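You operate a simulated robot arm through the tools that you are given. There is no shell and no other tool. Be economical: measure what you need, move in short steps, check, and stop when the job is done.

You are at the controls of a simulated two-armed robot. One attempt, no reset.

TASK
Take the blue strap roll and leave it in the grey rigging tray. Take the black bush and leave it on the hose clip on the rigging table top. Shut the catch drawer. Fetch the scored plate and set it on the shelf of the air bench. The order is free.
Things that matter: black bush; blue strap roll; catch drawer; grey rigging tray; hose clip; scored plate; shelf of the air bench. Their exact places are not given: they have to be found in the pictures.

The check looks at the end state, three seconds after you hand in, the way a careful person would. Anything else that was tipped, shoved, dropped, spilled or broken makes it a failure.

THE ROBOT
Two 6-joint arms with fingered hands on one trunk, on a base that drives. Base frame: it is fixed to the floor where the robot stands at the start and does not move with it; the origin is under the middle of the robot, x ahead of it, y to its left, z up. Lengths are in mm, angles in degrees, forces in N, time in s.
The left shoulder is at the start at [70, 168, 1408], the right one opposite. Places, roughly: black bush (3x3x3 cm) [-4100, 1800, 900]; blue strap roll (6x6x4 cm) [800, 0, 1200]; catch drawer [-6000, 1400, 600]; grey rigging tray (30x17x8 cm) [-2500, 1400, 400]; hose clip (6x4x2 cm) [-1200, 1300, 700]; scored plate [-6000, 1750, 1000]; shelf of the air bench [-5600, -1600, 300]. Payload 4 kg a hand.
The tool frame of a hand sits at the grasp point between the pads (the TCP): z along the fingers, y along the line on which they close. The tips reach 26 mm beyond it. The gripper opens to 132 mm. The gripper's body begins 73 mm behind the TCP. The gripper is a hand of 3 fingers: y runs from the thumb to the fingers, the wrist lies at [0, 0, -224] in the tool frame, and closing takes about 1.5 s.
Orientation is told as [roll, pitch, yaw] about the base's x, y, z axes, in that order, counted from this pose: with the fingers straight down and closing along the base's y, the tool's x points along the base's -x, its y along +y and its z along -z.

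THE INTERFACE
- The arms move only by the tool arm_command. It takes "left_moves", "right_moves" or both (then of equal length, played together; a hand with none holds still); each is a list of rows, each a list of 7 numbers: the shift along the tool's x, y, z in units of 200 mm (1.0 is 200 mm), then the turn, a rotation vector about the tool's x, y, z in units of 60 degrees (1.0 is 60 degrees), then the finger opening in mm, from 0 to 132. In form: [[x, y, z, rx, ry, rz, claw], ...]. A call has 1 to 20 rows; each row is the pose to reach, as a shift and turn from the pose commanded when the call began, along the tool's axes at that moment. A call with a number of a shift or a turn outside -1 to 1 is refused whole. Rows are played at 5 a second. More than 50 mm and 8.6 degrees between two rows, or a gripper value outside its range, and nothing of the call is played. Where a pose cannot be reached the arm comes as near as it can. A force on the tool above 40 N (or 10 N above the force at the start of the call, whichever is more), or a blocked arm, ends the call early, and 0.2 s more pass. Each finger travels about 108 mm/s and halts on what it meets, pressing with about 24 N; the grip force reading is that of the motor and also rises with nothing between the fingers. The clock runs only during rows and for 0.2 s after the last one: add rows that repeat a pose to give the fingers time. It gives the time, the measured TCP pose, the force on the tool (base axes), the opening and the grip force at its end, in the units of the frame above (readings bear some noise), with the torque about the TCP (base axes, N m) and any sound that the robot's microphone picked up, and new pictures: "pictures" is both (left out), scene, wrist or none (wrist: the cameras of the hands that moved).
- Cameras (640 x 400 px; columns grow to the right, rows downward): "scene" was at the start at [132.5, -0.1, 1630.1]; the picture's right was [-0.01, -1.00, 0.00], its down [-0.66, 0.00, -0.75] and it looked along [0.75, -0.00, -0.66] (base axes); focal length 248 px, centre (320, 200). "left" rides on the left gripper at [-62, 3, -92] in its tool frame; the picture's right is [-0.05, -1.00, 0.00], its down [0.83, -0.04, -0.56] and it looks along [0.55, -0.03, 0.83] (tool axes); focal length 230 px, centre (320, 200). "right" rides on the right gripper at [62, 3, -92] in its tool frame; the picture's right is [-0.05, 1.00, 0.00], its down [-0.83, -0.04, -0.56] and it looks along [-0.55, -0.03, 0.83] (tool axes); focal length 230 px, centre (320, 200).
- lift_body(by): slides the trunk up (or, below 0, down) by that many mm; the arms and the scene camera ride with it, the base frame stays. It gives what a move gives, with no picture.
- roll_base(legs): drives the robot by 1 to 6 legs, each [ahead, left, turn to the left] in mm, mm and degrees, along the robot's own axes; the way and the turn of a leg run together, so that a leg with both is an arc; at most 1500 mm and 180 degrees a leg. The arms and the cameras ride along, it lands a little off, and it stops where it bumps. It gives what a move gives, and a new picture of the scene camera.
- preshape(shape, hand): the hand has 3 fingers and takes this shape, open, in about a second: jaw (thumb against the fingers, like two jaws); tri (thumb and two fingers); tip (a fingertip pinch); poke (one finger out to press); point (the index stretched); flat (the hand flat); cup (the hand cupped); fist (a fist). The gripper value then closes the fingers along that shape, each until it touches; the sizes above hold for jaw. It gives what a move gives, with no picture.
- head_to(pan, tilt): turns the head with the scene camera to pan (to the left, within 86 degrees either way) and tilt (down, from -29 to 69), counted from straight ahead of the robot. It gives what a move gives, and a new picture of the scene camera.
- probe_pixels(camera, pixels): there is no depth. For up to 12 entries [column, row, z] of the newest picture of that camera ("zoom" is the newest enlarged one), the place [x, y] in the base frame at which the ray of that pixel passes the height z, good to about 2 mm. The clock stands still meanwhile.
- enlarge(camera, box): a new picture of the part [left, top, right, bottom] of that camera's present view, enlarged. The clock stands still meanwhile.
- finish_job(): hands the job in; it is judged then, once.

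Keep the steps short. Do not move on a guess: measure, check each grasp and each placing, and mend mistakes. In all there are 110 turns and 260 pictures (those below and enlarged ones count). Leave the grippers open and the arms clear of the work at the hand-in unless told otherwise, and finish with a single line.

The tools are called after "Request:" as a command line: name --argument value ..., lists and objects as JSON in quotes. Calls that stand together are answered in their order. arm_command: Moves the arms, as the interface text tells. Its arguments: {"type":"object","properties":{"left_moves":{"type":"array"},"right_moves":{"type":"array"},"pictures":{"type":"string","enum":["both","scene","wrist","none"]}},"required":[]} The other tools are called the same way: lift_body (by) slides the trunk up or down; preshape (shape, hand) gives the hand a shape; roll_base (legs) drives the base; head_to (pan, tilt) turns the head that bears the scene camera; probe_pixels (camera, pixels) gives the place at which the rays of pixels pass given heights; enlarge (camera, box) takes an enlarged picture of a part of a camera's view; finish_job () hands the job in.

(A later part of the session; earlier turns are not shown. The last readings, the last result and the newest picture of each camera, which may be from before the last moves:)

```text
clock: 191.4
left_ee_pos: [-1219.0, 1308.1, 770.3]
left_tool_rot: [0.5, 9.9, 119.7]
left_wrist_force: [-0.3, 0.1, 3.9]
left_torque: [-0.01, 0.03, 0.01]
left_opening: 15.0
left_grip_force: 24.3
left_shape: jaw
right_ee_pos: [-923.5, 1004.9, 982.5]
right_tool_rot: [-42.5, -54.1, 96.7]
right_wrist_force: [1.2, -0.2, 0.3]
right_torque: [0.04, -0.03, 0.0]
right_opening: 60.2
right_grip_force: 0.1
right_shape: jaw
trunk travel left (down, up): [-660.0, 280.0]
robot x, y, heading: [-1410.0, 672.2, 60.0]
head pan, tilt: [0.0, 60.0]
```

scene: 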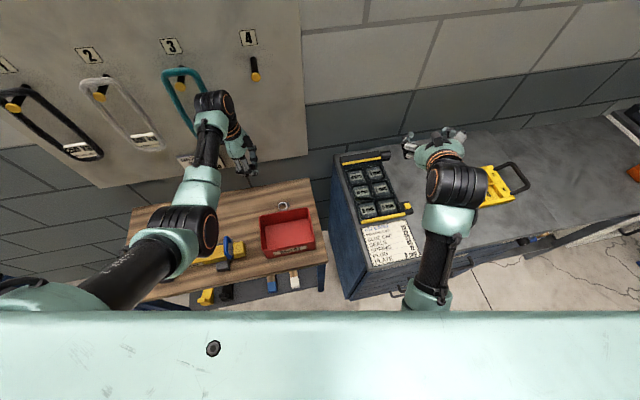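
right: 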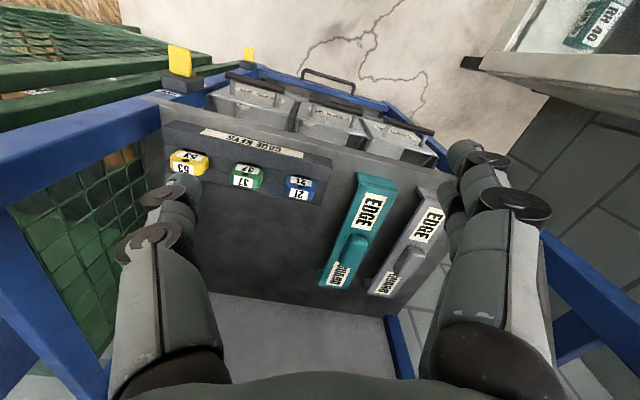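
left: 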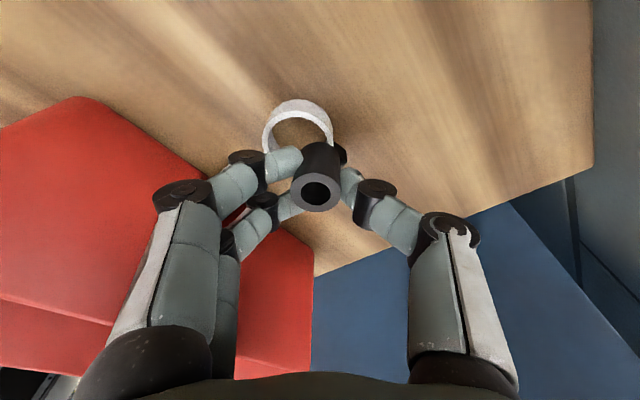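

Contact at 3.9 N with the bottom at the ring's height. Open slowly.

Request:
arm_command --left_moves '[[0, 0, 0, 0, 0, 0, 15], [0, 0, 0, 0, 0, 0, 17], [0, 0, 0, 0, 0, 0, 19], [0, 0, 0, 0, 0, 0, 22], [0, 0, 0, 0, 0, 0, 26], [0, 0, 0, 0, 0, 0, 32], [0, 0, 0, 0, 0, 0, 40], [0, 0, 0, 0, 0, 0, 46], [0, 0, 0, 0, 0, 0, 46]]' --pictures "none"

Request:
enlarge --camera "left" --box '[240, 80, 400, 240]'

```text
clock: 193.4
left_ee_pos: [-1218.9, 1306.9, 768.9]
left_tool_rot: [0.6, 10.0, 119.7]
left_wrist_force: [0.1, 0.3, 0.1]
left_torque: [-0.02, 0.02, 0.0]
left_opening: 45.5
left_grip_force: 0.2
left_shape: jaw
right_ee_pos: [-923.7, 1005.7, 982.3]
right_tool_rot: [-42.4, -54.1, 96.6]
right_wrist_force: [-0.2, -0.3, -0.6]
right_torque: [0.0, -0.01, -0.02]
right_opening: 60.1
right_grip_force: 0.1
right_shape: jaw
trunk travel left (down, up): [-660.0, 280.0]
robot x, y, heading: [-1414.4, 675.8, 59.6]
head pan, tilt: [0.0, 60.0]
```

```text
2.50 times, centred on (320, 160) of left
```

zoom: 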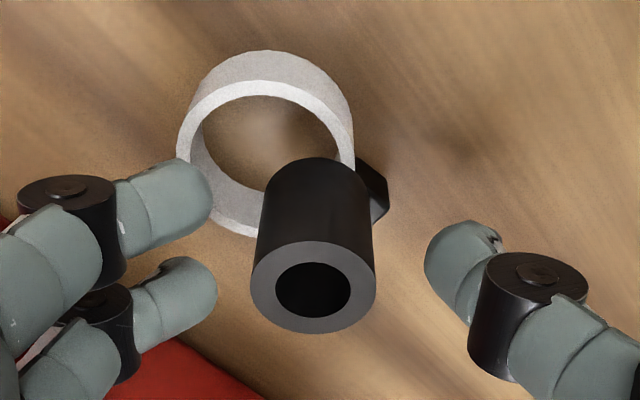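

The bush stands upright on the clip. I rise with the trunk and check.

Request:
lift_body --by 280

Request:
enlarge --camera "left" --box '[260, 20, 400, 130]'

Request:
enlarge --camera "scene" --box '[220, 170, 340, 270]'

```text
clock: 196.2
left_ee_pos: [-1219.5, 1307.4, 1048.7]
left_tool_rot: [0.4, 9.9, 119.7]
left_wrist_force: [0.6, -0.7, 0.2]
left_torque: [-0.01, 0.01, -0.02]
left_opening: 45.6
left_grip_force: 0.1
left_shape: jaw
right_ee_pos: [-923.3, 1006.8, 1262.4]
right_tool_rot: [-42.4, -54.0, 96.7]
right_wrist_force: [-0.6, 0.4, 0.0]
right_torque: [0.0, 0.01, -0.03]
right_opening: 60.4
right_grip_force: 0.0
right_shape: jaw
trunk travel left (down, up): [-940.0, 0.0]
robot x, y, heading: [-1409.9, 673.1, 59.9]
head pan, tilt: [0.0, 60.0]
```

```text
3.64 times, centred on (330, 75) of left
```

zoom: 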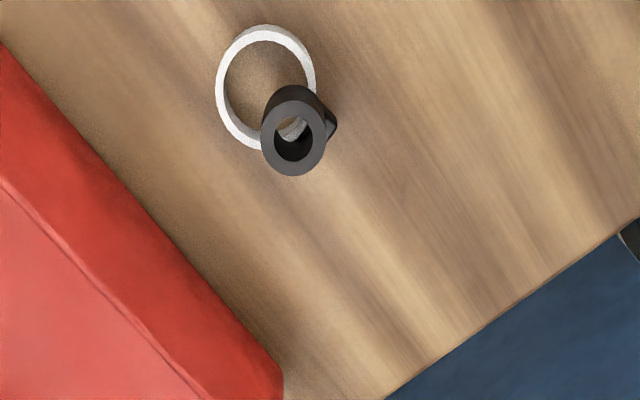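

```text
4.00 times, centred on (280, 220) of scene
```

zoom: 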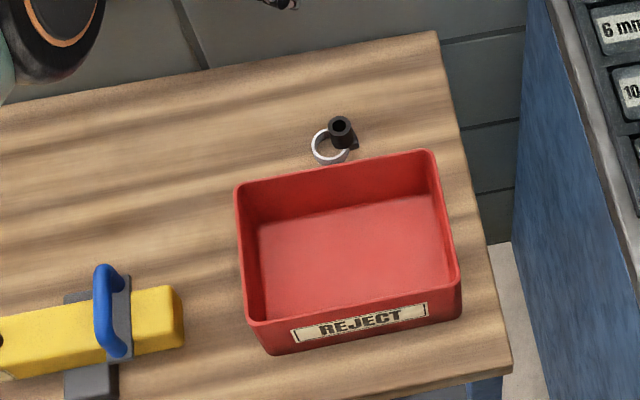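

Bush placed well. Now to the far end: back off, turn, and drive to about x=-4560.

Request:
roll_base --legs '[[-300, 0, 0], [0, 0, 120], [0, 150, 0], [1500, 0, 0], [1500, 0, 0]]'

Request:
head_to --pan -20 --tilt 35

Request:
enlarge --camera "scene" --box '[200, 100, 440, 250]'

```text
clock: 217.6
left_ee_pos: [-5131.5, 148.9, 1048.6]
left_tool_rot: [0.5, 9.9, -120.8]
left_wrist_force: [-0.1, -0.1, 1.6]
left_torque: [0.02, -0.05, -0.01]
left_opening: 45.7
left_grip_force: 0.0
left_shape: jaw
right_ee_pos: [-5014.1, 554.0, 1260.1]
right_tool_rot: [-42.2, -54.0, -143.9]
right_wrist_force: [-0.5, 0.3, 0.1]
right_torque: [0.0, 0.0, -0.02]
right_opening: 59.9
right_grip_force: 0.1
right_shape: jaw
trunk travel left (down, up): [-940.0, 0.0]
robot x, y, heading: [-4484.0, 296.9, 179.4]
head pan, tilt: [0.0, 60.0]
stopped in leg 5: the robot was blocked; the commanded pose is now the measured one
```

scene: 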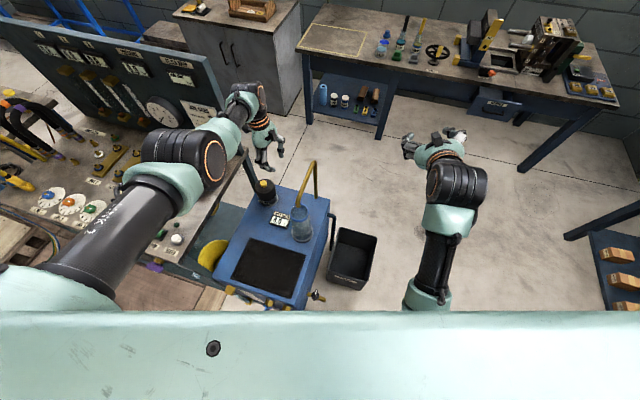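

```text
clock: 218.4
left_ee_pos: [-5130.4, 150.2, 1049.8]
left_tool_rot: [0.4, 9.9, -120.7]
left_wrist_force: [-0.3, -0.2, 0.0]
left_torque: [-0.01, 0.0, 0.03]
left_opening: 45.9
left_grip_force: 0.1
left_shape: jaw
right_ee_pos: [-5011.6, 555.8, 1262.4]
right_tool_rot: [-42.4, -54.1, -143.8]
right_wrist_force: [0.2, 0.1, -0.9]
right_torque: [-0.01, -0.01, 0.0]
right_opening: 60.4
right_grip_force: 0.0
right_shape: jaw
trunk travel left (down, up): [-940.0, 0.0]
robot x, y, heading: [-4483.6, 293.1, 179.7]
head pan, tilt: [-20.0, 35.0]
```

scene: 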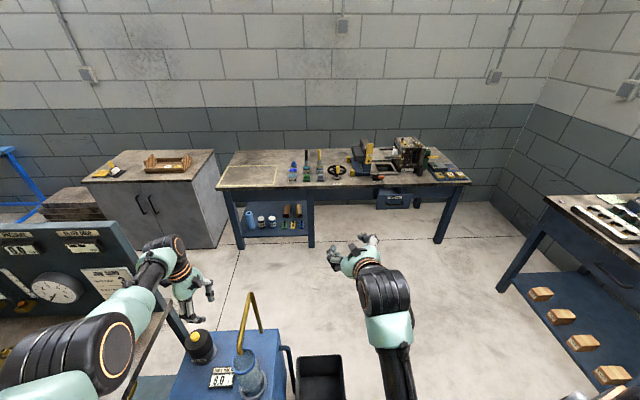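

```text
2.67 times, centred on (320, 175) of scene
```

zoom: 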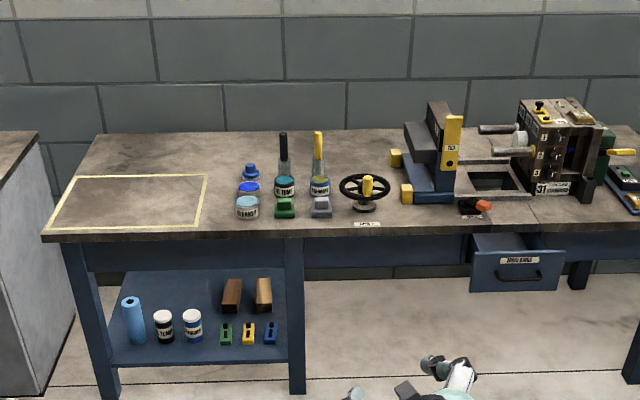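

The base met the blue trolley; I back off at once and slide right (+y), then approach the far bench with the open drawer (395,200).

Request:
roll_base --legs '[[-80, 0, 0], [0, -850, 0], [450, 0, 0]]'

Request:
enlarge --camera "scene" --box '[280, 110, 600, 310]'

Request:
head_to --pan 60 --tilt 40

```text
clock: 226.0
left_ee_pos: [-5496.7, 1008.3, 1050.5]
left_tool_rot: [0.3, 9.9, -120.1]
left_wrist_force: [1.7, -0.5, 1.2]
left_torque: [-0.01, 0.02, 0.01]
left_opening: 45.7
left_grip_force: 0.0
left_shape: jaw
right_ee_pos: [-5382.5, 1415.2, 1261.6]
right_tool_rot: [-42.5, -54.2, -143.1]
right_wrist_force: [1.1, 0.0, -0.6]
right_torque: [0.0, 0.06, 0.0]
right_opening: 60.3
right_grip_force: 0.0
right_shape: jaw
trunk travel left (down, up): [-940.0, 0.0]
robot x, y, heading: [-4854.2, 1160.1, -179.9]
head pan, tilt: [-20.0, 35.0]
```

scene: 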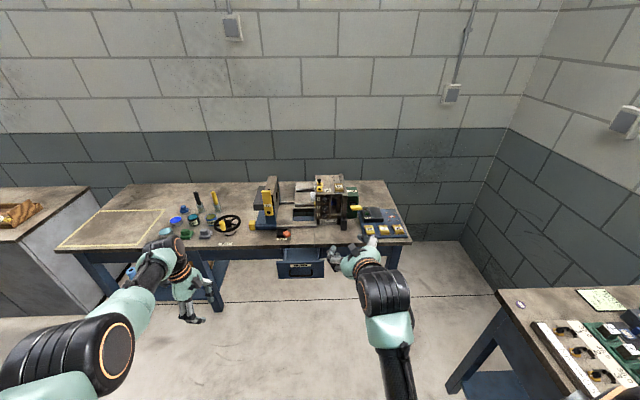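

```text
2.00 times, centred on (440, 210) of scene
```

zoom: 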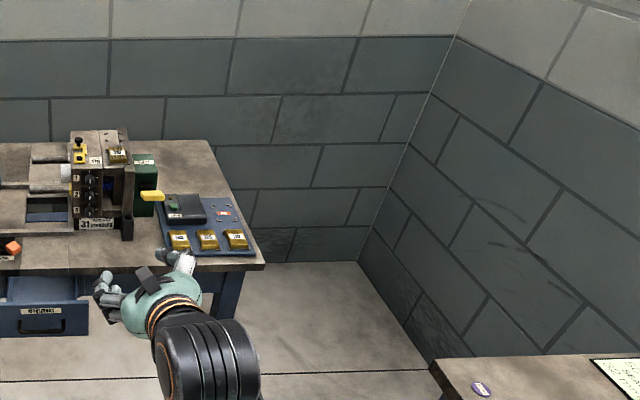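

```text
clock: 227.5
left_ee_pos: [-5499.0, 1008.7, 1050.1]
left_tool_rot: [0.4, 10.0, -120.1]
left_wrist_force: [0.1, -0.1, -0.6]
left_torque: [0.0, -0.03, 0.02]
left_opening: 45.5
left_grip_force: 0.1
left_shape: jaw
right_ee_pos: [-5384.1, 1415.2, 1261.6]
right_tool_rot: [-42.4, -54.1, -143.2]
right_wrist_force: [-0.5, -0.4, 0.2]
right_torque: [0.0, -0.03, -0.04]
right_opening: 59.9
right_grip_force: 0.1
right_shape: jaw
trunk travel left (down, up): [-940.0, 0.0]
robot x, y, heading: [-4855.1, 1160.0, -179.8]
head pan, tilt: [60.0, 40.0]
```

scene: 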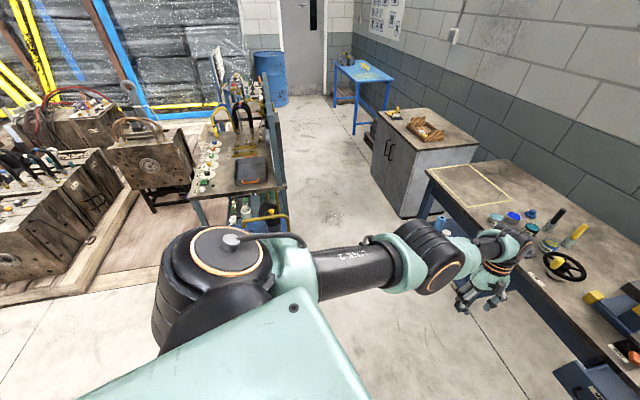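

The far bench has the open drawer and a machine at its right end. I turn the head back and enlarge the machine and drawer, measuring them.

Request:
head_to --pan -10 --tilt 40

Request:
enlarge --camera "scene" --box '[230, 130, 430, 255]'

Request:
probe_pixels --camera "scene" --pixels '[[300, 205, 900], [60, 215, 900], [395, 210, 900], [300, 230, 800], [300, 245, 700]]'

```text
clock: 228.9
left_ee_pos: [-5497.2, 1008.6, 1049.2]
left_tool_rot: [0.5, 9.9, -120.2]
left_wrist_force: [0.0, 0.9, -0.3]
left_torque: [-0.02, 0.03, -0.03]
left_opening: 45.5
left_grip_force: 0.0
left_shape: jaw
right_ee_pos: [-5385.1, 1415.2, 1262.0]
right_tool_rot: [-42.4, -54.2, -143.3]
right_wrist_force: [-0.2, -0.2, 0.4]
right_torque: [0.02, 0.03, 0.0]
right_opening: 60.0
right_grip_force: 0.0
right_shape: jaw
trunk travel left (down, up): [-940.0, 0.0]
robot x, y, heading: [-4856.7, 1157.7, -179.6]
head pan, tilt: [-10.0, 40.0]
```

scene: 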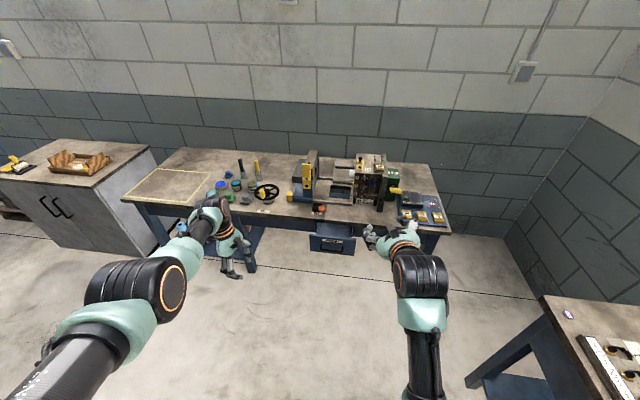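

```text
3.20 times, centred on (330, 192) of scene
```

zoom: 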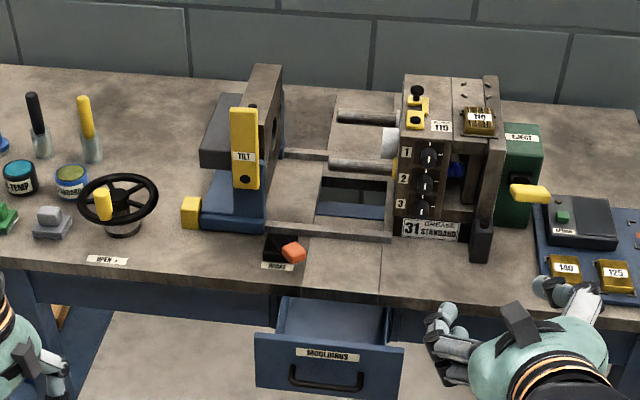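

```text
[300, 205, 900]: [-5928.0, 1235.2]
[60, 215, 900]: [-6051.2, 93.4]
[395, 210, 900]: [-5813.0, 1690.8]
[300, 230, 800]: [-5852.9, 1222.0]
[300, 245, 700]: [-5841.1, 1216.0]
```

The drawer "MOULDINGS" under the machine stands open: that is the catch drawer (front near y≈1370, z≈650). I drive to about (-5100,1520), close the left fingers, and measure again.

Request:
roll_base --legs '[[240, -360, 0]]'

Request:
head_to --pan 5 --tilt 45

Request:
enlarge --camera "scene" --box '[230, 90, 450, 230]'

Request:
probe_pixels --camera "scene" --pixels '[[320, 200, 900]]'

```text
clock: 231.6
left_ee_pos: [-5740.9, 1369.8, 1050.5]
left_tool_rot: [0.2, 9.9, -119.9]
left_wrist_force: [0.5, 0.1, 0.0]
left_torque: [0.02, 0.0, 0.01]
left_opening: 45.3
left_grip_force: 0.1
left_shape: jaw
right_ee_pos: [-5630.2, 1776.4, 1263.1]
right_tool_rot: [-42.7, -54.0, -142.9]
right_wrist_force: [-0.1, -0.7, 0.2]
right_torque: [0.01, -0.01, -0.01]
right_opening: 60.3
right_grip_force: 0.1
right_shape: jaw
trunk travel left (down, up): [-940.0, 0.0]
robot x, y, heading: [-5097.1, 1524.3, -179.7]
head pan, tilt: [-10.0, 40.0]
```

scene: 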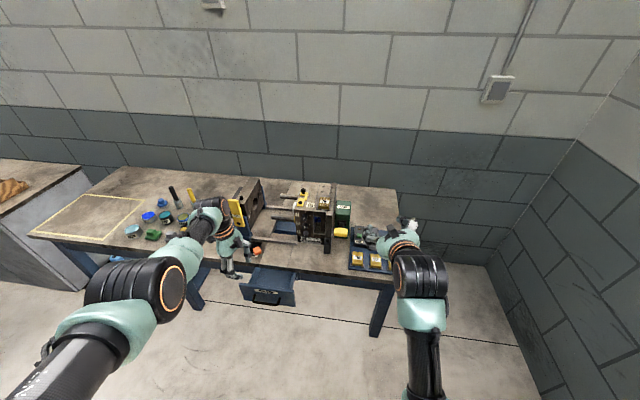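

```text
clock: 232.4
left_ee_pos: [-5743.2, 1371.9, 1049.7]
left_tool_rot: [0.5, 9.9, -119.9]
left_wrist_force: [0.0, -0.1, -0.6]
left_torque: [0.01, 0.0, 0.03]
left_opening: 45.7
left_grip_force: 0.0
left_shape: jaw
right_ee_pos: [-5631.4, 1779.3, 1262.1]
right_tool_rot: [-42.4, -54.1, -143.0]
right_wrist_force: [-0.2, -0.4, 0.2]
right_torque: [0.0, 0.02, 0.0]
right_opening: 60.4
right_grip_force: 0.1
right_shape: jaw
trunk travel left (down, up): [-940.0, 0.0]
robot x, y, heading: [-5097.5, 1524.4, -179.6]
head pan, tilt: [5.0, 45.0]
```

scene: 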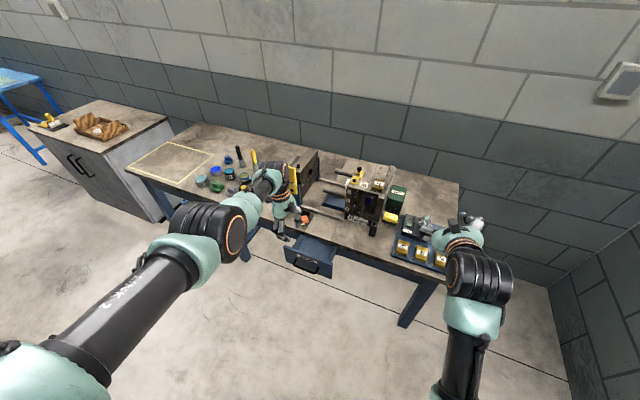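

```text
2.86 times, centred on (340, 160) of scene
```

zoom: 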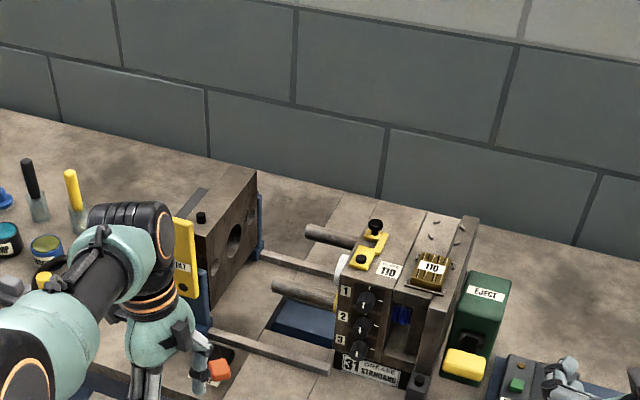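

```text
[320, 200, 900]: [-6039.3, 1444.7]
```

Request:
enlarge --camera "scene" --box '[340, 150, 410, 200]'

Request:
probe_pixels --camera "zoom" --pixels '[[320, 200, 1000], [320, 200, 1040], [320, 200, 1080]]'

Request:
enlarge --camera "scene" --box '[380, 200, 480, 280]'

Request:
probe_pixels --camera "scene" --pixels '[[322, 248, 720], [286, 238, 720], [335, 250, 720], [330, 276, 620], [286, 262, 620], [307, 268, 650], [290, 250, 700], [375, 184, 1040]]'

```text
8.00 times, centred on (375, 175) of scene
```

zoom: 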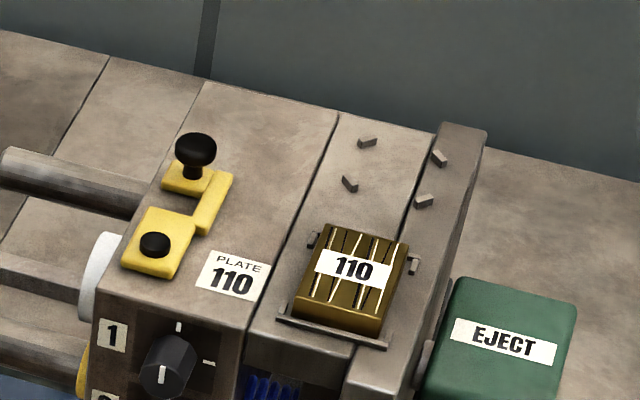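

```text
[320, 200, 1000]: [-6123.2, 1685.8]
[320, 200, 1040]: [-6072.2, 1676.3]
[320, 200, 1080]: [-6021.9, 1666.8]
```

```text
5.00 times, centred on (430, 240) of scene
```

zoom: 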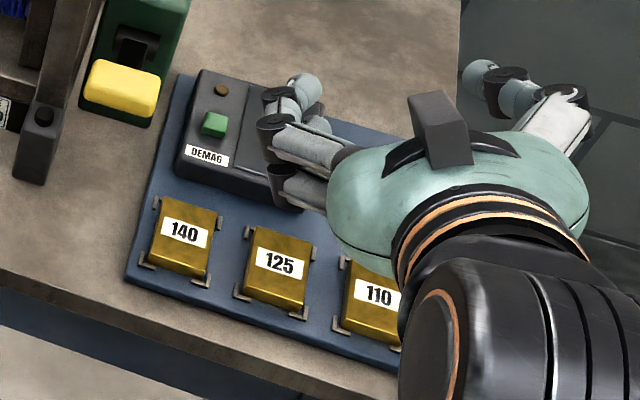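

```text
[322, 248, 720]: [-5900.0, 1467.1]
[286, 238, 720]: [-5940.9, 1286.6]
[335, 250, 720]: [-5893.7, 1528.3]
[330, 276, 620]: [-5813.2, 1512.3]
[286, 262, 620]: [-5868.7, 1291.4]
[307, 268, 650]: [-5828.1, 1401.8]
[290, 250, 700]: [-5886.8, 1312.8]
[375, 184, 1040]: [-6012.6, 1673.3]
```

The brass plate "110" with white score lines, clipped on top of the machine at ≈(-6040,1677,z~1040), is the scored plate. First the drawer: I back off 250 mm, and tilt the left hand 60° so closed fingers point forward for pushing.

Request:
roll_base --legs '[[-250, -30, 0]]'

Request:
arm_command --left_moves '[[-0.07, -0.127, -0.022, 0.107, -0.062, 0.019, 30], [-0.136, -0.251, -0.062, 0.2135, -0.1245, 0.037, 15], [-0.195, -0.372, -0.121, 0.32, -0.187, 0.056, 0], [-0.249, -0.486, -0.196, 0.427, -0.249, 0.0745, 0], [-0.294, -0.591, -0.287, 0.534, -0.311, 0.093, 0], [-0.332, -0.687, -0.391, 0.6405, -0.3735, 0.112, 0], [-0.36, -0.77, -0.508, 0.747, -0.436, 0.13, 0], [-0.38, -0.84, -0.635, 0.854, -0.498, 0.149, 0]]' --pictures "none"

Request:
lift_body --by -400

Request:
head_to --pan 5 --tilt 30

```text
clock: 234.2
left_ee_pos: [-5496.6, 1401.8, 1046.9]
left_tool_rot: [0.5, 10.1, -119.9]
left_wrist_force: [0.5, 0.8, -0.1]
left_torque: [-0.02, -0.02, 0.0]
left_opening: 45.5
left_grip_force: 0.1
left_shape: jaw
right_ee_pos: [-5385.9, 1808.2, 1260.9]
right_tool_rot: [-42.3, -54.0, -143.0]
right_wrist_force: [-0.4, 0.6, 0.7]
right_torque: [-0.01, 0.02, 0.0]
right_opening: 60.3
right_grip_force: 0.0
right_shape: jaw
trunk travel left (down, up): [-940.0, 0.0]
robot x, y, heading: [-4847.4, 1555.9, -179.8]
head pan, tilt: [5.0, 45.0]
```

scene: 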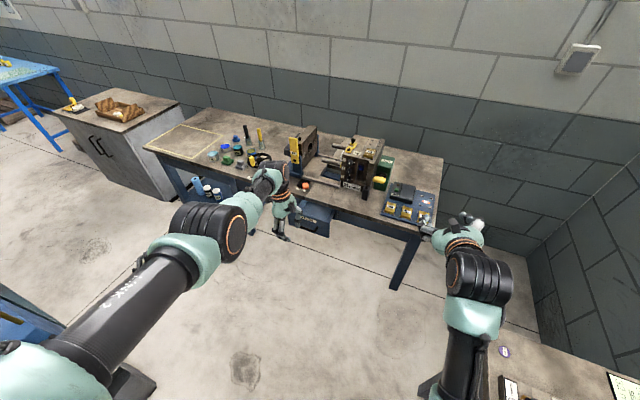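

```text
clock: 236.0
left_ee_pos: [-5687.1, 1403.8, 1161.6]
left_tool_rot: [-52.6, -19.9, -114.9]
left_wrist_force: [-0.1, -0.5, -0.6]
left_torque: [-0.02, 0.01, -0.04]
left_opening: 0.0
left_grip_force: 24.1
left_shape: jaw
right_ee_pos: [-5381.4, 1810.4, 1262.3]
right_tool_rot: [-42.5, -54.1, -143.0]
right_wrist_force: [0.4, 0.2, 0.0]
right_torque: [0.0, 0.05, 0.03]
right_opening: 60.3
right_grip_force: 0.1
right_shape: jaw
trunk travel left (down, up): [-940.0, 0.0]
robot x, y, heading: [-4852.5, 1554.8, -179.8]
head pan, tilt: [5.0, 45.0]
```

```text
clock: 239.8
left_ee_pos: [-5686.4, 1403.8, 760.5]
left_tool_rot: [-52.5, -19.9, -115.1]
left_wrist_force: [0.1, 0.4, -1.0]
left_torque: [-0.01, -0.03, -0.06]
left_opening: 0.1
left_grip_force: 23.9
left_shape: jaw
right_ee_pos: [-5381.5, 1810.0, 861.5]
right_tool_rot: [-42.4, -54.1, -142.9]
right_wrist_force: [-0.5, -0.4, -1.3]
right_torque: [0.0, 0.02, -0.01]
right_opening: 60.4
right_grip_force: 0.0
right_shape: jaw
trunk travel left (down, up): [-540.0, 400.0]
robot x, y, heading: [-4846.9, 1558.7, -179.8]
head pan, tilt: [5.0, 45.0]
```

```text
clock: 240.6
left_ee_pos: [-5686.8, 1403.0, 758.6]
left_tool_rot: [-52.4, -19.9, -115.0]
left_wrist_force: [0.1, -1.2, 0.1]
left_torque: [-0.01, -0.02, 0.01]
left_opening: 0.1
left_grip_force: 23.7
left_shape: jaw
right_ee_pos: [-5380.4, 1809.5, 861.9]
right_tool_rot: [-42.4, -54.1, -143.0]
right_wrist_force: [0.4, 1.2, -0.8]
right_torque: [-0.03, 0.01, 0.0]
right_opening: 59.9
right_grip_force: 0.1
right_shape: jaw
trunk travel left (down, up): [-540.0, 400.0]
robot x, y, heading: [-4851.9, 1558.8, -179.6]
head pan, tilt: [5.0, 30.0]
```

scene: 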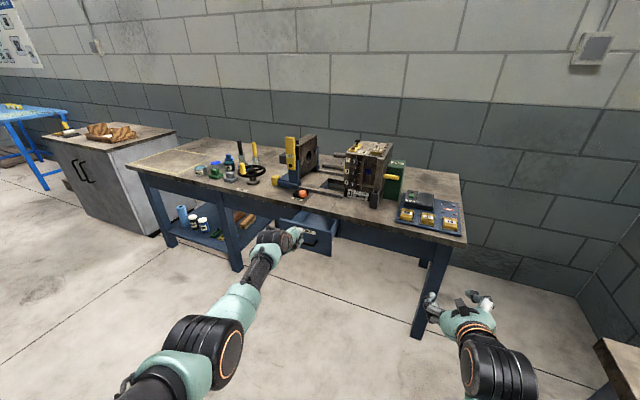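

Request:
enlarge --camera "scene" --box '[250, 170, 380, 280]'

Request:
probe_pixels --camera "scene" --pixels '[[281, 218, 750], [281, 218, 720], [337, 232, 750], [337, 232, 720], [333, 258, 620], [333, 258, 580], [345, 250, 620]]'

```text
3.64 times, centred on (315, 225) of scene
```

zoom: 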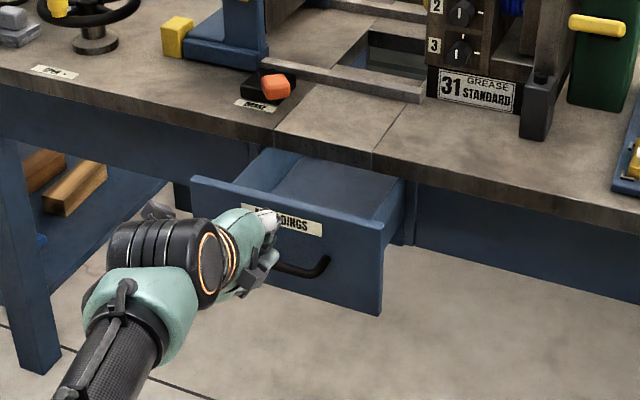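

```text
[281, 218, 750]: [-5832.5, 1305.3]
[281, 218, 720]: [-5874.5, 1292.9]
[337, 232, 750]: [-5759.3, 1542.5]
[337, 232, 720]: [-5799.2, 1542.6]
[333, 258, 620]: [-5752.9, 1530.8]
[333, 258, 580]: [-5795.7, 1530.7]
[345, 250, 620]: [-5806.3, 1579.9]
```

Triangulation puts the drawer front at x≈-5900…-5950, z≈520–620. Lower the trunk 165 mm to push at z≈585, drive 170 mm ahead and check.

Request:
lift_body --by -165

Request:
roll_base --legs '[[150, 0, 0]]'

Request:
enlarge --camera "scene" --box '[240, 150, 400, 270]'

```text
clock: 242.5
left_ee_pos: [-5687.5, 1403.1, 596.0]
left_tool_rot: [-52.5, -19.9, -115.0]
left_wrist_force: [0.3, 0.0, 0.3]
left_torque: [0.03, -0.05, -0.02]
left_opening: 0.0
left_grip_force: 24.2
left_shape: jaw
right_ee_pos: [-5381.7, 1809.9, 698.1]
right_tool_rot: [-42.4, -54.1, -143.1]
right_wrist_force: [0.4, -0.2, -0.5]
right_torque: [-0.01, -0.03, 0.01]
right_opening: 60.0
right_grip_force: 0.1
right_shape: jaw
trunk travel left (down, up): [-375.0, 565.0]
robot x, y, heading: [-4849.2, 1558.1, -179.6]
head pan, tilt: [5.0, 30.0]
```

```text
clock: 243.9
left_ee_pos: [-5839.6, 1402.0, 594.7]
left_tool_rot: [-52.4, -19.8, -115.2]
left_wrist_force: [-0.3, 0.1, -0.7]
left_torque: [0.0, 0.02, 0.0]
left_opening: 0.0
left_grip_force: 24.2
left_shape: jaw
right_ee_pos: [-5534.9, 1808.8, 696.4]
right_tool_rot: [-42.4, -54.0, -143.0]
right_wrist_force: [-0.7, -0.7, -0.9]
right_torque: [-0.01, 0.03, 0.02]
right_opening: 60.3
right_grip_force: 0.0
right_shape: jaw
trunk travel left (down, up): [-375.0, 565.0]
robot x, y, heading: [-5001.3, 1555.0, -179.7]
head pan, tilt: [5.0, 30.0]
```

scene: 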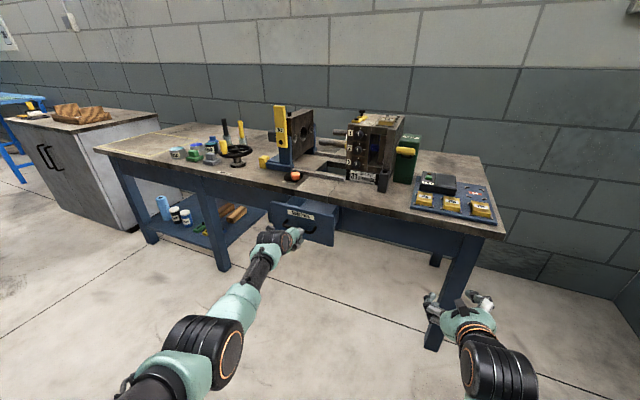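

```text
3.33 times, centred on (320, 210) of scene
```

zoom: 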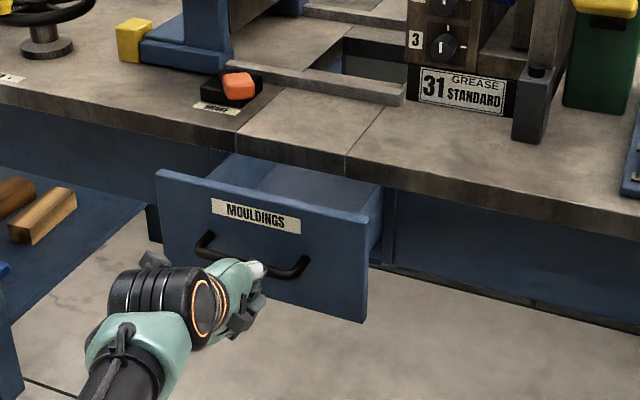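

Request:
probe_pixels --camera "zoom" --pixels '[[368, 215, 700], [368, 215, 650], [363, 322, 550], [363, 322, 500], [157, 170, 700], [157, 170, 650], [345, 172, 780], [345, 172, 750]]'

Request:
probe_pixels --camera "scene" --pixels '[[503, 230, 780], [430, 350, 0], [435, 258, 0]]'

```text
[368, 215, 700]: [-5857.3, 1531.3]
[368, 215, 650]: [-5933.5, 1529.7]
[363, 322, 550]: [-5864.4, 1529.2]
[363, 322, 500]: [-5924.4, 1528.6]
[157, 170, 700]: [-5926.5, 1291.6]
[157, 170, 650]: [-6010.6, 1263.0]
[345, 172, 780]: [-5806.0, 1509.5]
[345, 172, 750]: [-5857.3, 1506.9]
```

```text
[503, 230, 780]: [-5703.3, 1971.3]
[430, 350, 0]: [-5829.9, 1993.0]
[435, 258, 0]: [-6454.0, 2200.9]
```

Re-evaluated: drawer front ≈ x -5930, bench lower than I guessed; right hand stays clear. Advance in small legs watching the force.

Request:
roll_base --legs '[[90, 0, 0]]'

Request:
roll_base --legs '[[50, 0, 0]]'

Request:
enlarge --camera "scene" --box '[240, 150, 400, 270]'

```text
clock: 245.0
left_ee_pos: [-5929.5, 1401.3, 596.5]
left_tool_rot: [-52.6, -19.9, -115.0]
left_wrist_force: [-0.6, 0.6, -0.3]
left_torque: [0.01, 0.02, 0.0]
left_opening: 0.0
left_grip_force: 24.2
left_shape: jaw
right_ee_pos: [-5624.5, 1808.4, 696.4]
right_tool_rot: [-42.5, -54.0, -143.1]
right_wrist_force: [-0.2, 0.5, -0.4]
right_torque: [-0.03, 0.02, 0.01]
right_opening: 60.4
right_grip_force: 0.1
right_shape: jaw
trunk travel left (down, up): [-375.0, 565.0]
robot x, y, heading: [-5089.7, 1555.4, -179.8]
head pan, tilt: [5.0, 30.0]
```

scene: 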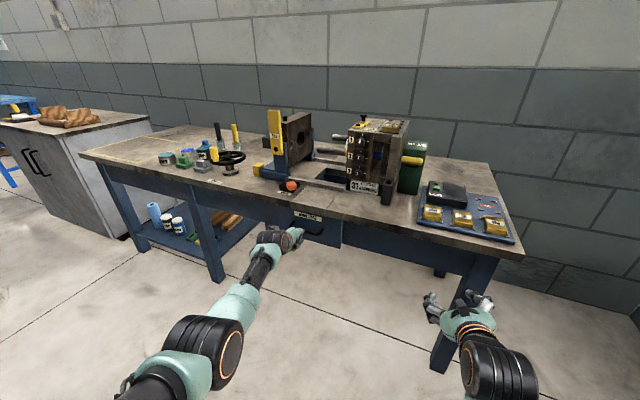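

```text
clock: 245.9
left_ee_pos: [-5954.1, 1396.8, 588.7]
left_tool_rot: [-51.4, -19.6, -115.3]
left_wrist_force: [6.7, -2.8, -0.2]
left_torque: [0.1, 0.2, -0.08]
left_opening: 0.1
left_grip_force: 24.0
left_shape: jaw
right_ee_pos: [-5651.1, 1806.6, 695.8]
right_tool_rot: [-42.4, -54.1, -143.0]
right_wrist_force: [0.4, -1.0, 0.6]
right_torque: [0.02, -0.01, 0.0]
right_opening: 60.3
right_grip_force: 0.0
right_shape: jaw
trunk travel left (down, up): [-375.0, 565.0]
robot x, y, heading: [-5118.5, 1554.2, -179.7]
head pan, tilt: [5.0, 30.0]
stopped in leg 1: the force on the tool passed its limit at 79 N (the readings are from after the stop); the commanded pose is now the measured one
```

scene: 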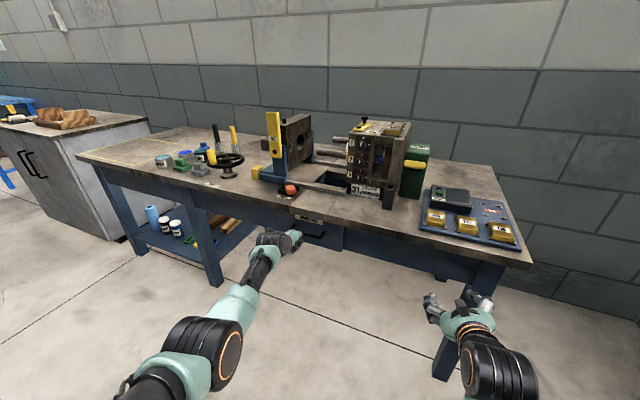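

```text
3.33 times, centred on (320, 210) of scene
```

zoom: 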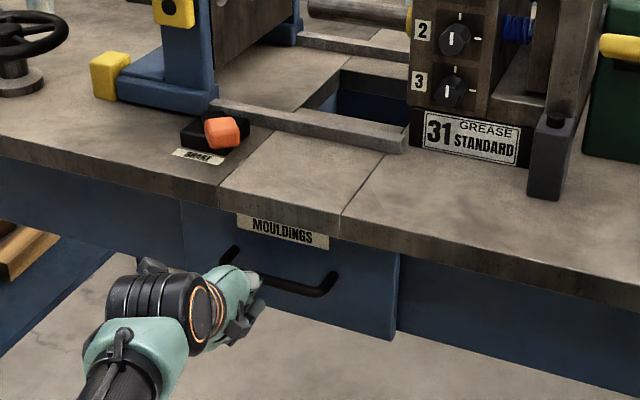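

The drawer is shut (stop felt, front flush). Turns are limited, so I now chain: back off, raise the trunk, bring the left hand back to vertical, turn it to close along the bench depth, and stand ~200 mm short of the scored plate (≈(-6115,1695,955)).

Request:
roll_base --legs '[[-300, 0, 0]]'

Request:
lift_body --by 400

Request:
lift_body --by 165

Request:
arm_command --left_moves '[[0.073, 0.127, 0.003, -0.107, 0.062, -0.019, 60], [0.149, 0.252, -0.013, -0.2135, 0.1245, -0.037, 80], [0.225, 0.372, -0.047, -0.32, 0.187, -0.056, 90], [0.3, 0.486, -0.1, -0.427, 0.249, -0.0745, 90], [0.374, 0.592, -0.169, -0.534, 0.311, -0.093, 90], [0.444, 0.687, -0.255, -0.6405, 0.3735, -0.112, 90], [0.511, 0.771, -0.355, -0.747, 0.436, -0.13, 90], [0.57, 0.84, -0.468, -0.854, 0.498, -0.149, 90]]' --pictures "none"

Request:
arm_command --left_moves '[[0, 0, 0, -0.024, 0, 0.137, 90], [0, 0, 0, -0.048, 0, 0.274, 90], [0, 0, 0, -0.0715, 0, 0.4105, 90], [0, 0, 0, -0.095, 0, 0.547, 90], [0, 0, 0, -0.119, 0, 0.684, 90], [0, 0, 0, -0.143, 0, 0.821, 90]]' --pictures "none"

Request:
arm_command --left_moves '[[0, 0, 0, -0.024, 0, 0.137, 90], [0, 0, 0, -0.048, 0, 0.274, 90], [0, 0, 0, -0.0715, 0, 0.4105, 90], [0, 0, 0, -0.095, 0, 0.547, 90], [0, 0, 0, -0.119, 0, 0.684, 90], [0, 0, 0, -0.143, 0, 0.821, 90]]' --pictures "none"

Request:
arm_command --left_moves '[[0, 0, 0, -0.024, 0, 0.137, 90], [0, 0, 0, -0.048, 0, 0.274, 90], [0, 0, 0, -0.0715, 0, 0.4105, 90], [0, 0, 0, -0.095, 0, 0.547, 90], [0, 0, 0, -0.119, 0, 0.684, 90], [0, 0, 0, -0.143, 0, 0.821, 90]]' --pictures "none"

Request:
roll_base --legs '[[0, 0, -12.8], [451, 7, 0]]'

Request:
head_to --pan 0 --tilt 40

Request:
enlarge --camera "left" --box '[0, 0, 640, 400]'

Request:
enlarge --camera "scene" --box '[200, 130, 400, 255]'

```text
clock: 247.9
left_ee_pos: [-5651.9, 1401.0, 589.5]
left_tool_rot: [-51.6, -19.7, -115.4]
left_wrist_force: [0.7, 0.2, 0.1]
left_torque: [0.03, -0.02, -0.02]
left_opening: 0.0
left_grip_force: 23.6
left_shape: jaw
right_ee_pos: [-5348.4, 1809.8, 696.8]
right_tool_rot: [-42.4, -54.0, -143.1]
right_wrist_force: [-0.9, 0.0, 0.2]
right_torque: [0.0, -0.01, -0.02]
right_opening: 59.9
right_grip_force: 0.2
right_shape: jaw
trunk travel left (down, up): [-375.0, 565.0]
robot x, y, heading: [-4816.5, 1556.5, -179.9]
head pan, tilt: [5.0, 30.0]
```

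scene: 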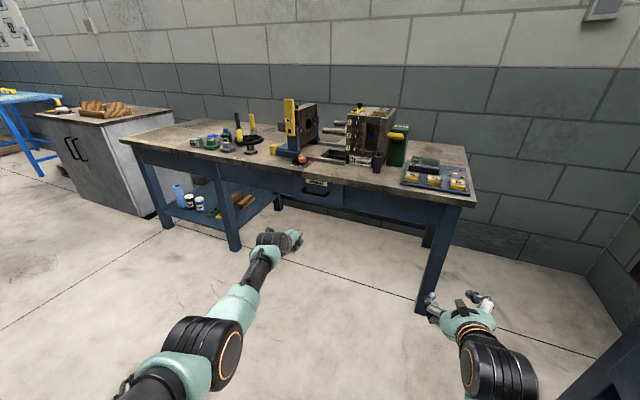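

```text
clock: 251.8
left_ee_pos: [-5652.9, 1399.8, 988.5]
left_tool_rot: [-51.4, -19.7, -115.4]
left_wrist_force: [-0.1, -0.3, -0.5]
left_torque: [0.03, 0.01, -0.02]
left_opening: 0.1
left_grip_force: 24.0
left_shape: jaw
right_ee_pos: [-5349.4, 1809.5, 1096.7]
right_tool_rot: [-42.3, -53.9, -143.2]
right_wrist_force: [-0.1, 0.0, 0.5]
right_torque: [0.0, 0.02, 0.01]
right_opening: 60.2
right_grip_force: 0.0
right_shape: jaw
trunk travel left (down, up): [-775.0, 165.0]
robot x, y, heading: [-4820.6, 1557.9, -180.0]
head pan, tilt: [5.0, 30.0]
```

```text
clock: 253.7
left_ee_pos: [-5652.7, 1402.0, 1153.8]
left_tool_rot: [-51.5, -19.7, -115.4]
left_wrist_force: [-1.3, 0.0, 0.6]
left_torque: [-0.02, -0.01, -0.01]
left_opening: 0.0
left_grip_force: 23.8
left_shape: jaw
right_ee_pos: [-5350.6, 1808.8, 1261.6]
right_tool_rot: [-42.5, -53.9, -143.2]
right_wrist_force: [0.0, 0.2, -0.4]
right_torque: [0.02, -0.01, -0.02]
right_opening: 59.9
right_grip_force: 0.1
right_shape: jaw
trunk travel left (down, up): [-940.0, 0.0]
robot x, y, heading: [-4819.5, 1554.8, -179.3]
head pan, tilt: [5.0, 30.0]
```

```text
clock: 255.4
left_ee_pos: [-5456.6, 1399.7, 1049.1]
left_tool_rot: [1.4, 10.2, -119.8]
left_wrist_force: [0.6, -0.1, 0.7]
left_torque: [-0.01, 0.0, -0.01]
left_opening: 90.0
left_grip_force: 0.1
left_shape: jaw
right_ee_pos: [-5350.5, 1809.4, 1261.3]
right_tool_rot: [-42.4, -54.0, -143.2]
right_wrist_force: [0.0, 0.1, -0.6]
right_torque: [-0.02, -0.02, -0.01]
right_opening: 60.2
right_grip_force: 0.0
right_shape: jaw
trunk travel left (down, up): [-940.0, 0.0]
robot x, y, heading: [-4816.5, 1559.4, -179.6]
head pan, tilt: [5.0, 30.0]
```

```text
clock: 256.9
left_ee_pos: [-5438.3, 1395.8, 1052.9]
left_tool_rot: [0.8, 11.2, -169.9]
left_wrist_force: [-0.3, -1.0, 0.4]
left_torque: [0.01, 0.0, 0.0]
left_opening: 89.9
left_grip_force: 0.0
left_shape: jaw
left hand out of reach, approached as far as the arm can: row 1, 2, 3, 4, 5, 6
right_ee_pos: [-5349.2, 1810.2, 1261.3]
right_tool_rot: [-42.4, -54.0, -143.1]
right_wrist_force: [-0.3, 0.5, 0.5]
right_torque: [0.01, 0.04, 0.01]
right_opening: 60.3
right_grip_force: 0.1
right_shape: jaw
trunk travel left (down, up): [-940.0, 0.0]
robot x, y, heading: [-4820.9, 1554.2, -179.5]
head pan, tilt: [5.0, 30.0]
```

```text
clock: 258.2
left_ee_pos: [-5437.5, 1396.0, 1053.9]
left_tool_rot: [-0.4, 11.1, 139.7]
left_wrist_force: [-0.1, 0.3, -0.6]
left_torque: [-0.01, 0.01, 0.01]
left_opening: 89.3
left_grip_force: 0.2
left_shape: jaw
right_ee_pos: [-5348.9, 1809.6, 1261.9]
right_tool_rot: [-42.4, -54.0, -143.2]
right_wrist_force: [-0.2, 0.0, -0.5]
right_torque: [-0.04, 0.03, 0.0]
right_opening: 60.4
right_grip_force: 0.1
right_shape: jaw
trunk travel left (down, up): [-940.0, 0.0]
robot x, y, heading: [-4818.4, 1557.0, -179.8]
head pan, tilt: [5.0, 30.0]
```

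```text
clock: 259.6
left_ee_pos: [-5436.2, 1395.1, 1053.5]
left_tool_rot: [-1.2, 10.3, 89.6]
left_wrist_force: [-0.2, -0.3, -0.5]
left_torque: [-0.01, -0.01, -0.03]
left_opening: 89.7
left_grip_force: 0.1
left_shape: jaw
right_ee_pos: [-5349.5, 1810.5, 1261.9]
right_tool_rot: [-42.5, -53.9, -143.2]
right_wrist_force: [-0.1, -1.1, 0.0]
right_torque: [0.03, -0.03, 0.03]
right_opening: 60.1
right_grip_force: 0.1
right_shape: jaw
trunk travel left (down, up): [-940.0, 0.0]
robot x, y, heading: [-4812.9, 1556.5, -179.5]
head pan, tilt: [5.0, 30.0]
```

```text
clock: 263.2
left_ee_pos: [-5896.0, 1623.4, 1054.5]
left_tool_rot: [-1.1, 10.3, 77.2]
left_wrist_force: [0.0, 0.3, -0.1]
left_torque: [0.02, 0.01, -0.03]
left_opening: 89.8
left_grip_force: 0.0
left_shape: jaw
right_ee_pos: [-5719.4, 2008.6, 1261.3]
right_tool_rot: [-42.6, -54.1, -155.6]
right_wrist_force: [1.1, 0.7, -0.8]
right_torque: [0.02, 0.0, -0.01]
right_opening: 60.2
right_grip_force: 0.1
right_shape: jaw
trunk travel left (down, up): [-940.0, 0.0]
robot x, y, heading: [-5257.4, 1649.8, 167.7]
head pan, tilt: [5.0, 30.0]
```

scene: 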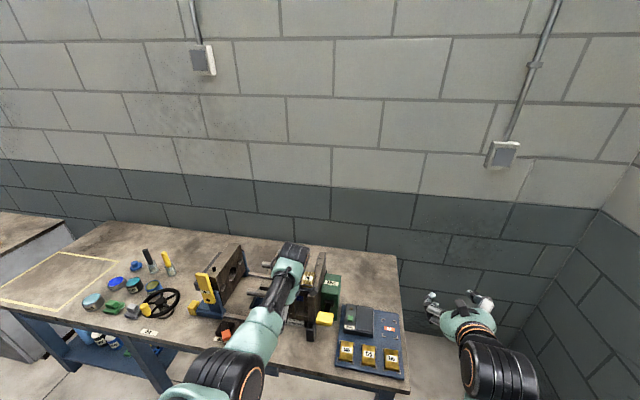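

```text
clock: 263.9
left_ee_pos: [-5897.2, 1622.2, 1053.4]
left_tool_rot: [-1.4, 10.3, 77.3]
left_wrist_force: [0.0, -0.9, -0.5]
left_torque: [0.02, 0.01, 0.02]
left_opening: 89.7
left_grip_force: 0.1
left_shape: jaw
right_ee_pos: [-5721.5, 2008.4, 1259.9]
right_tool_rot: [-42.4, -53.9, -155.6]
right_wrist_force: [0.2, 0.9, -0.7]
right_torque: [-0.02, 0.02, -0.01]
right_opening: 60.4
right_grip_force: 0.2
right_shape: jaw
trunk travel left (down, up): [-940.0, 0.0]
robot x, y, heading: [-5258.4, 1647.6, 167.6]
head pan, tilt: [0.0, 40.0]
```

scene: 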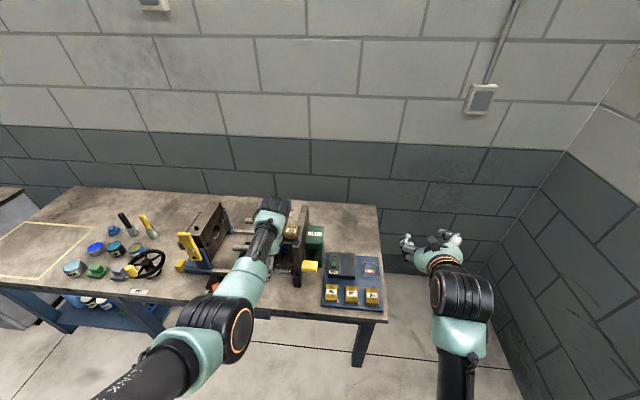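

```text
1.00 times, centred on (320, 200) of left (not enlarged: the box is as wide or as high as the picture)
```

zoom: 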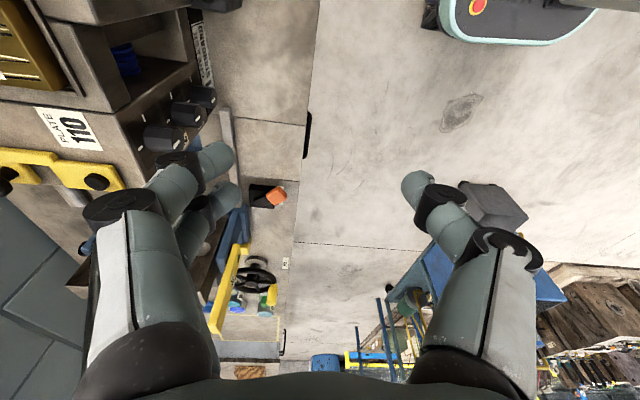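

```text
3.20 times, centred on (300, 192) of scene
```

zoom: 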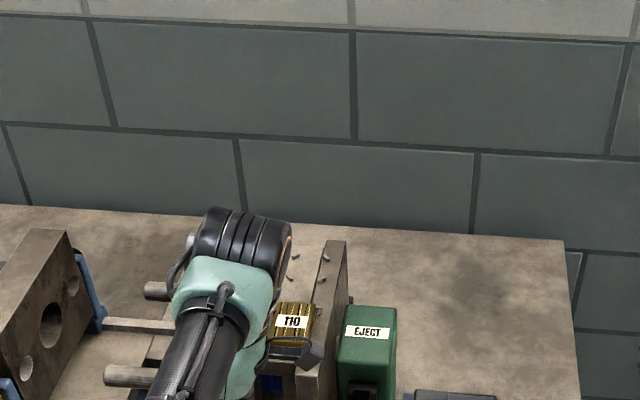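

I probe the plate from here, drive 120 mm on, and take the wrist view.

Request:
probe_pixels --camera "zoom" --pixels '[[292, 322, 920], [292, 322, 950], [292, 322, 980], [335, 242, 980], [378, 308, 940]]'

Request:
roll_base --legs '[[120, 0, 0]]'

Request:
enlarge --camera "scene" --box '[240, 180, 360, 280]'

Request:
enlarge --camera "left" --box '[0, 0, 640, 400]'

Request:
probe_pixels --camera "zoom" --pixels '[[100, 50, 950], [200, 50, 950], [300, 50, 950], [200, 100, 950], [300, 100, 950], [200, 50, 920], [200, 50, 980], [300, 100, 920], [300, 100, 980]]'

```text
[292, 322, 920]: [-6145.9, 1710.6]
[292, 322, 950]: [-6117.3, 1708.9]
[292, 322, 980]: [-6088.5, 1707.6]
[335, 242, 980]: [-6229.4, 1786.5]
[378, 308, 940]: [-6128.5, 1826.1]
```

```text
clock: 265.1
left_ee_pos: [-6013.2, 1648.4, 1056.2]
left_tool_rot: [-1.0, 10.3, 77.4]
left_wrist_force: [-0.1, -0.5, 0.1]
left_torque: [0.0, 0.02, -0.01]
left_opening: 90.1
left_grip_force: 0.0
left_shape: jaw
right_ee_pos: [-5836.6, 2034.1, 1263.4]
right_tool_rot: [-42.6, -54.3, -155.5]
right_wrist_force: [0.2, -0.2, 0.0]
right_torque: [-0.03, -0.03, -0.01]
right_opening: 60.4
right_grip_force: 0.1
right_shape: jaw
trunk travel left (down, up): [-940.0, 0.0]
robot x, y, heading: [-5374.5, 1671.8, 167.6]
head pan, tilt: [0.0, 40.0]
```

scene: 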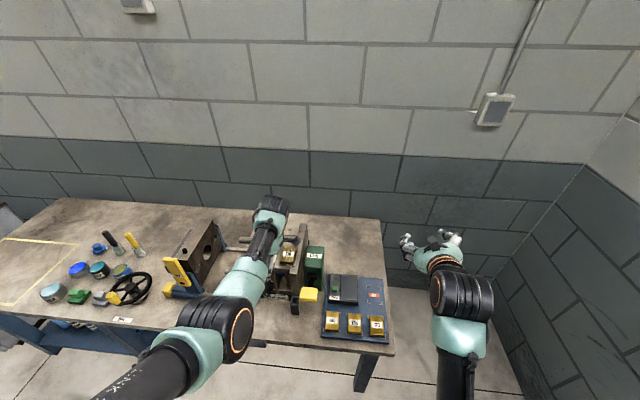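

```text
4.00 times, centred on (300, 230) of scene
```

zoom: 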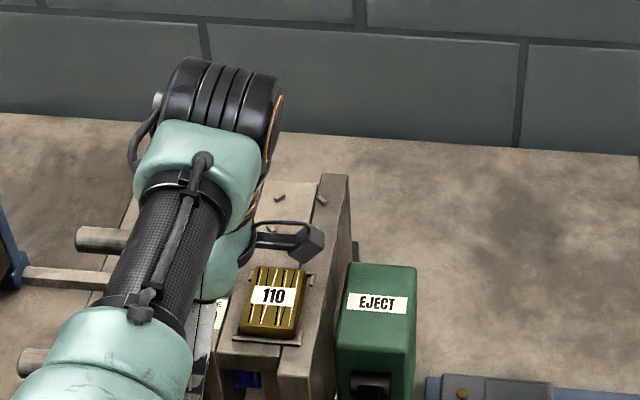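

```text
1.00 times, centred on (320, 200) of left (not enlarged: the box is as wide or as high as the picture)
```

zoom: 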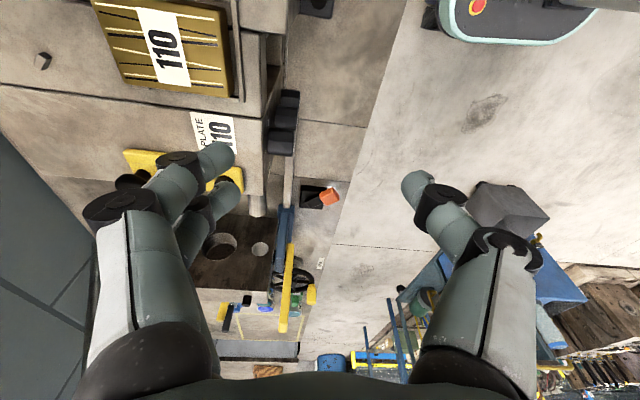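

```text
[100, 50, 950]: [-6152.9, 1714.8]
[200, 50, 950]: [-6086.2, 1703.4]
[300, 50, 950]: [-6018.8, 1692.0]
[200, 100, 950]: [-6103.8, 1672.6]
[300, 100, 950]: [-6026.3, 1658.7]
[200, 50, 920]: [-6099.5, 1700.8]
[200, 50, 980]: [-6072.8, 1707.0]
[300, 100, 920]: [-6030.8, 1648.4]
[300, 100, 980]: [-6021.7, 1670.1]
```

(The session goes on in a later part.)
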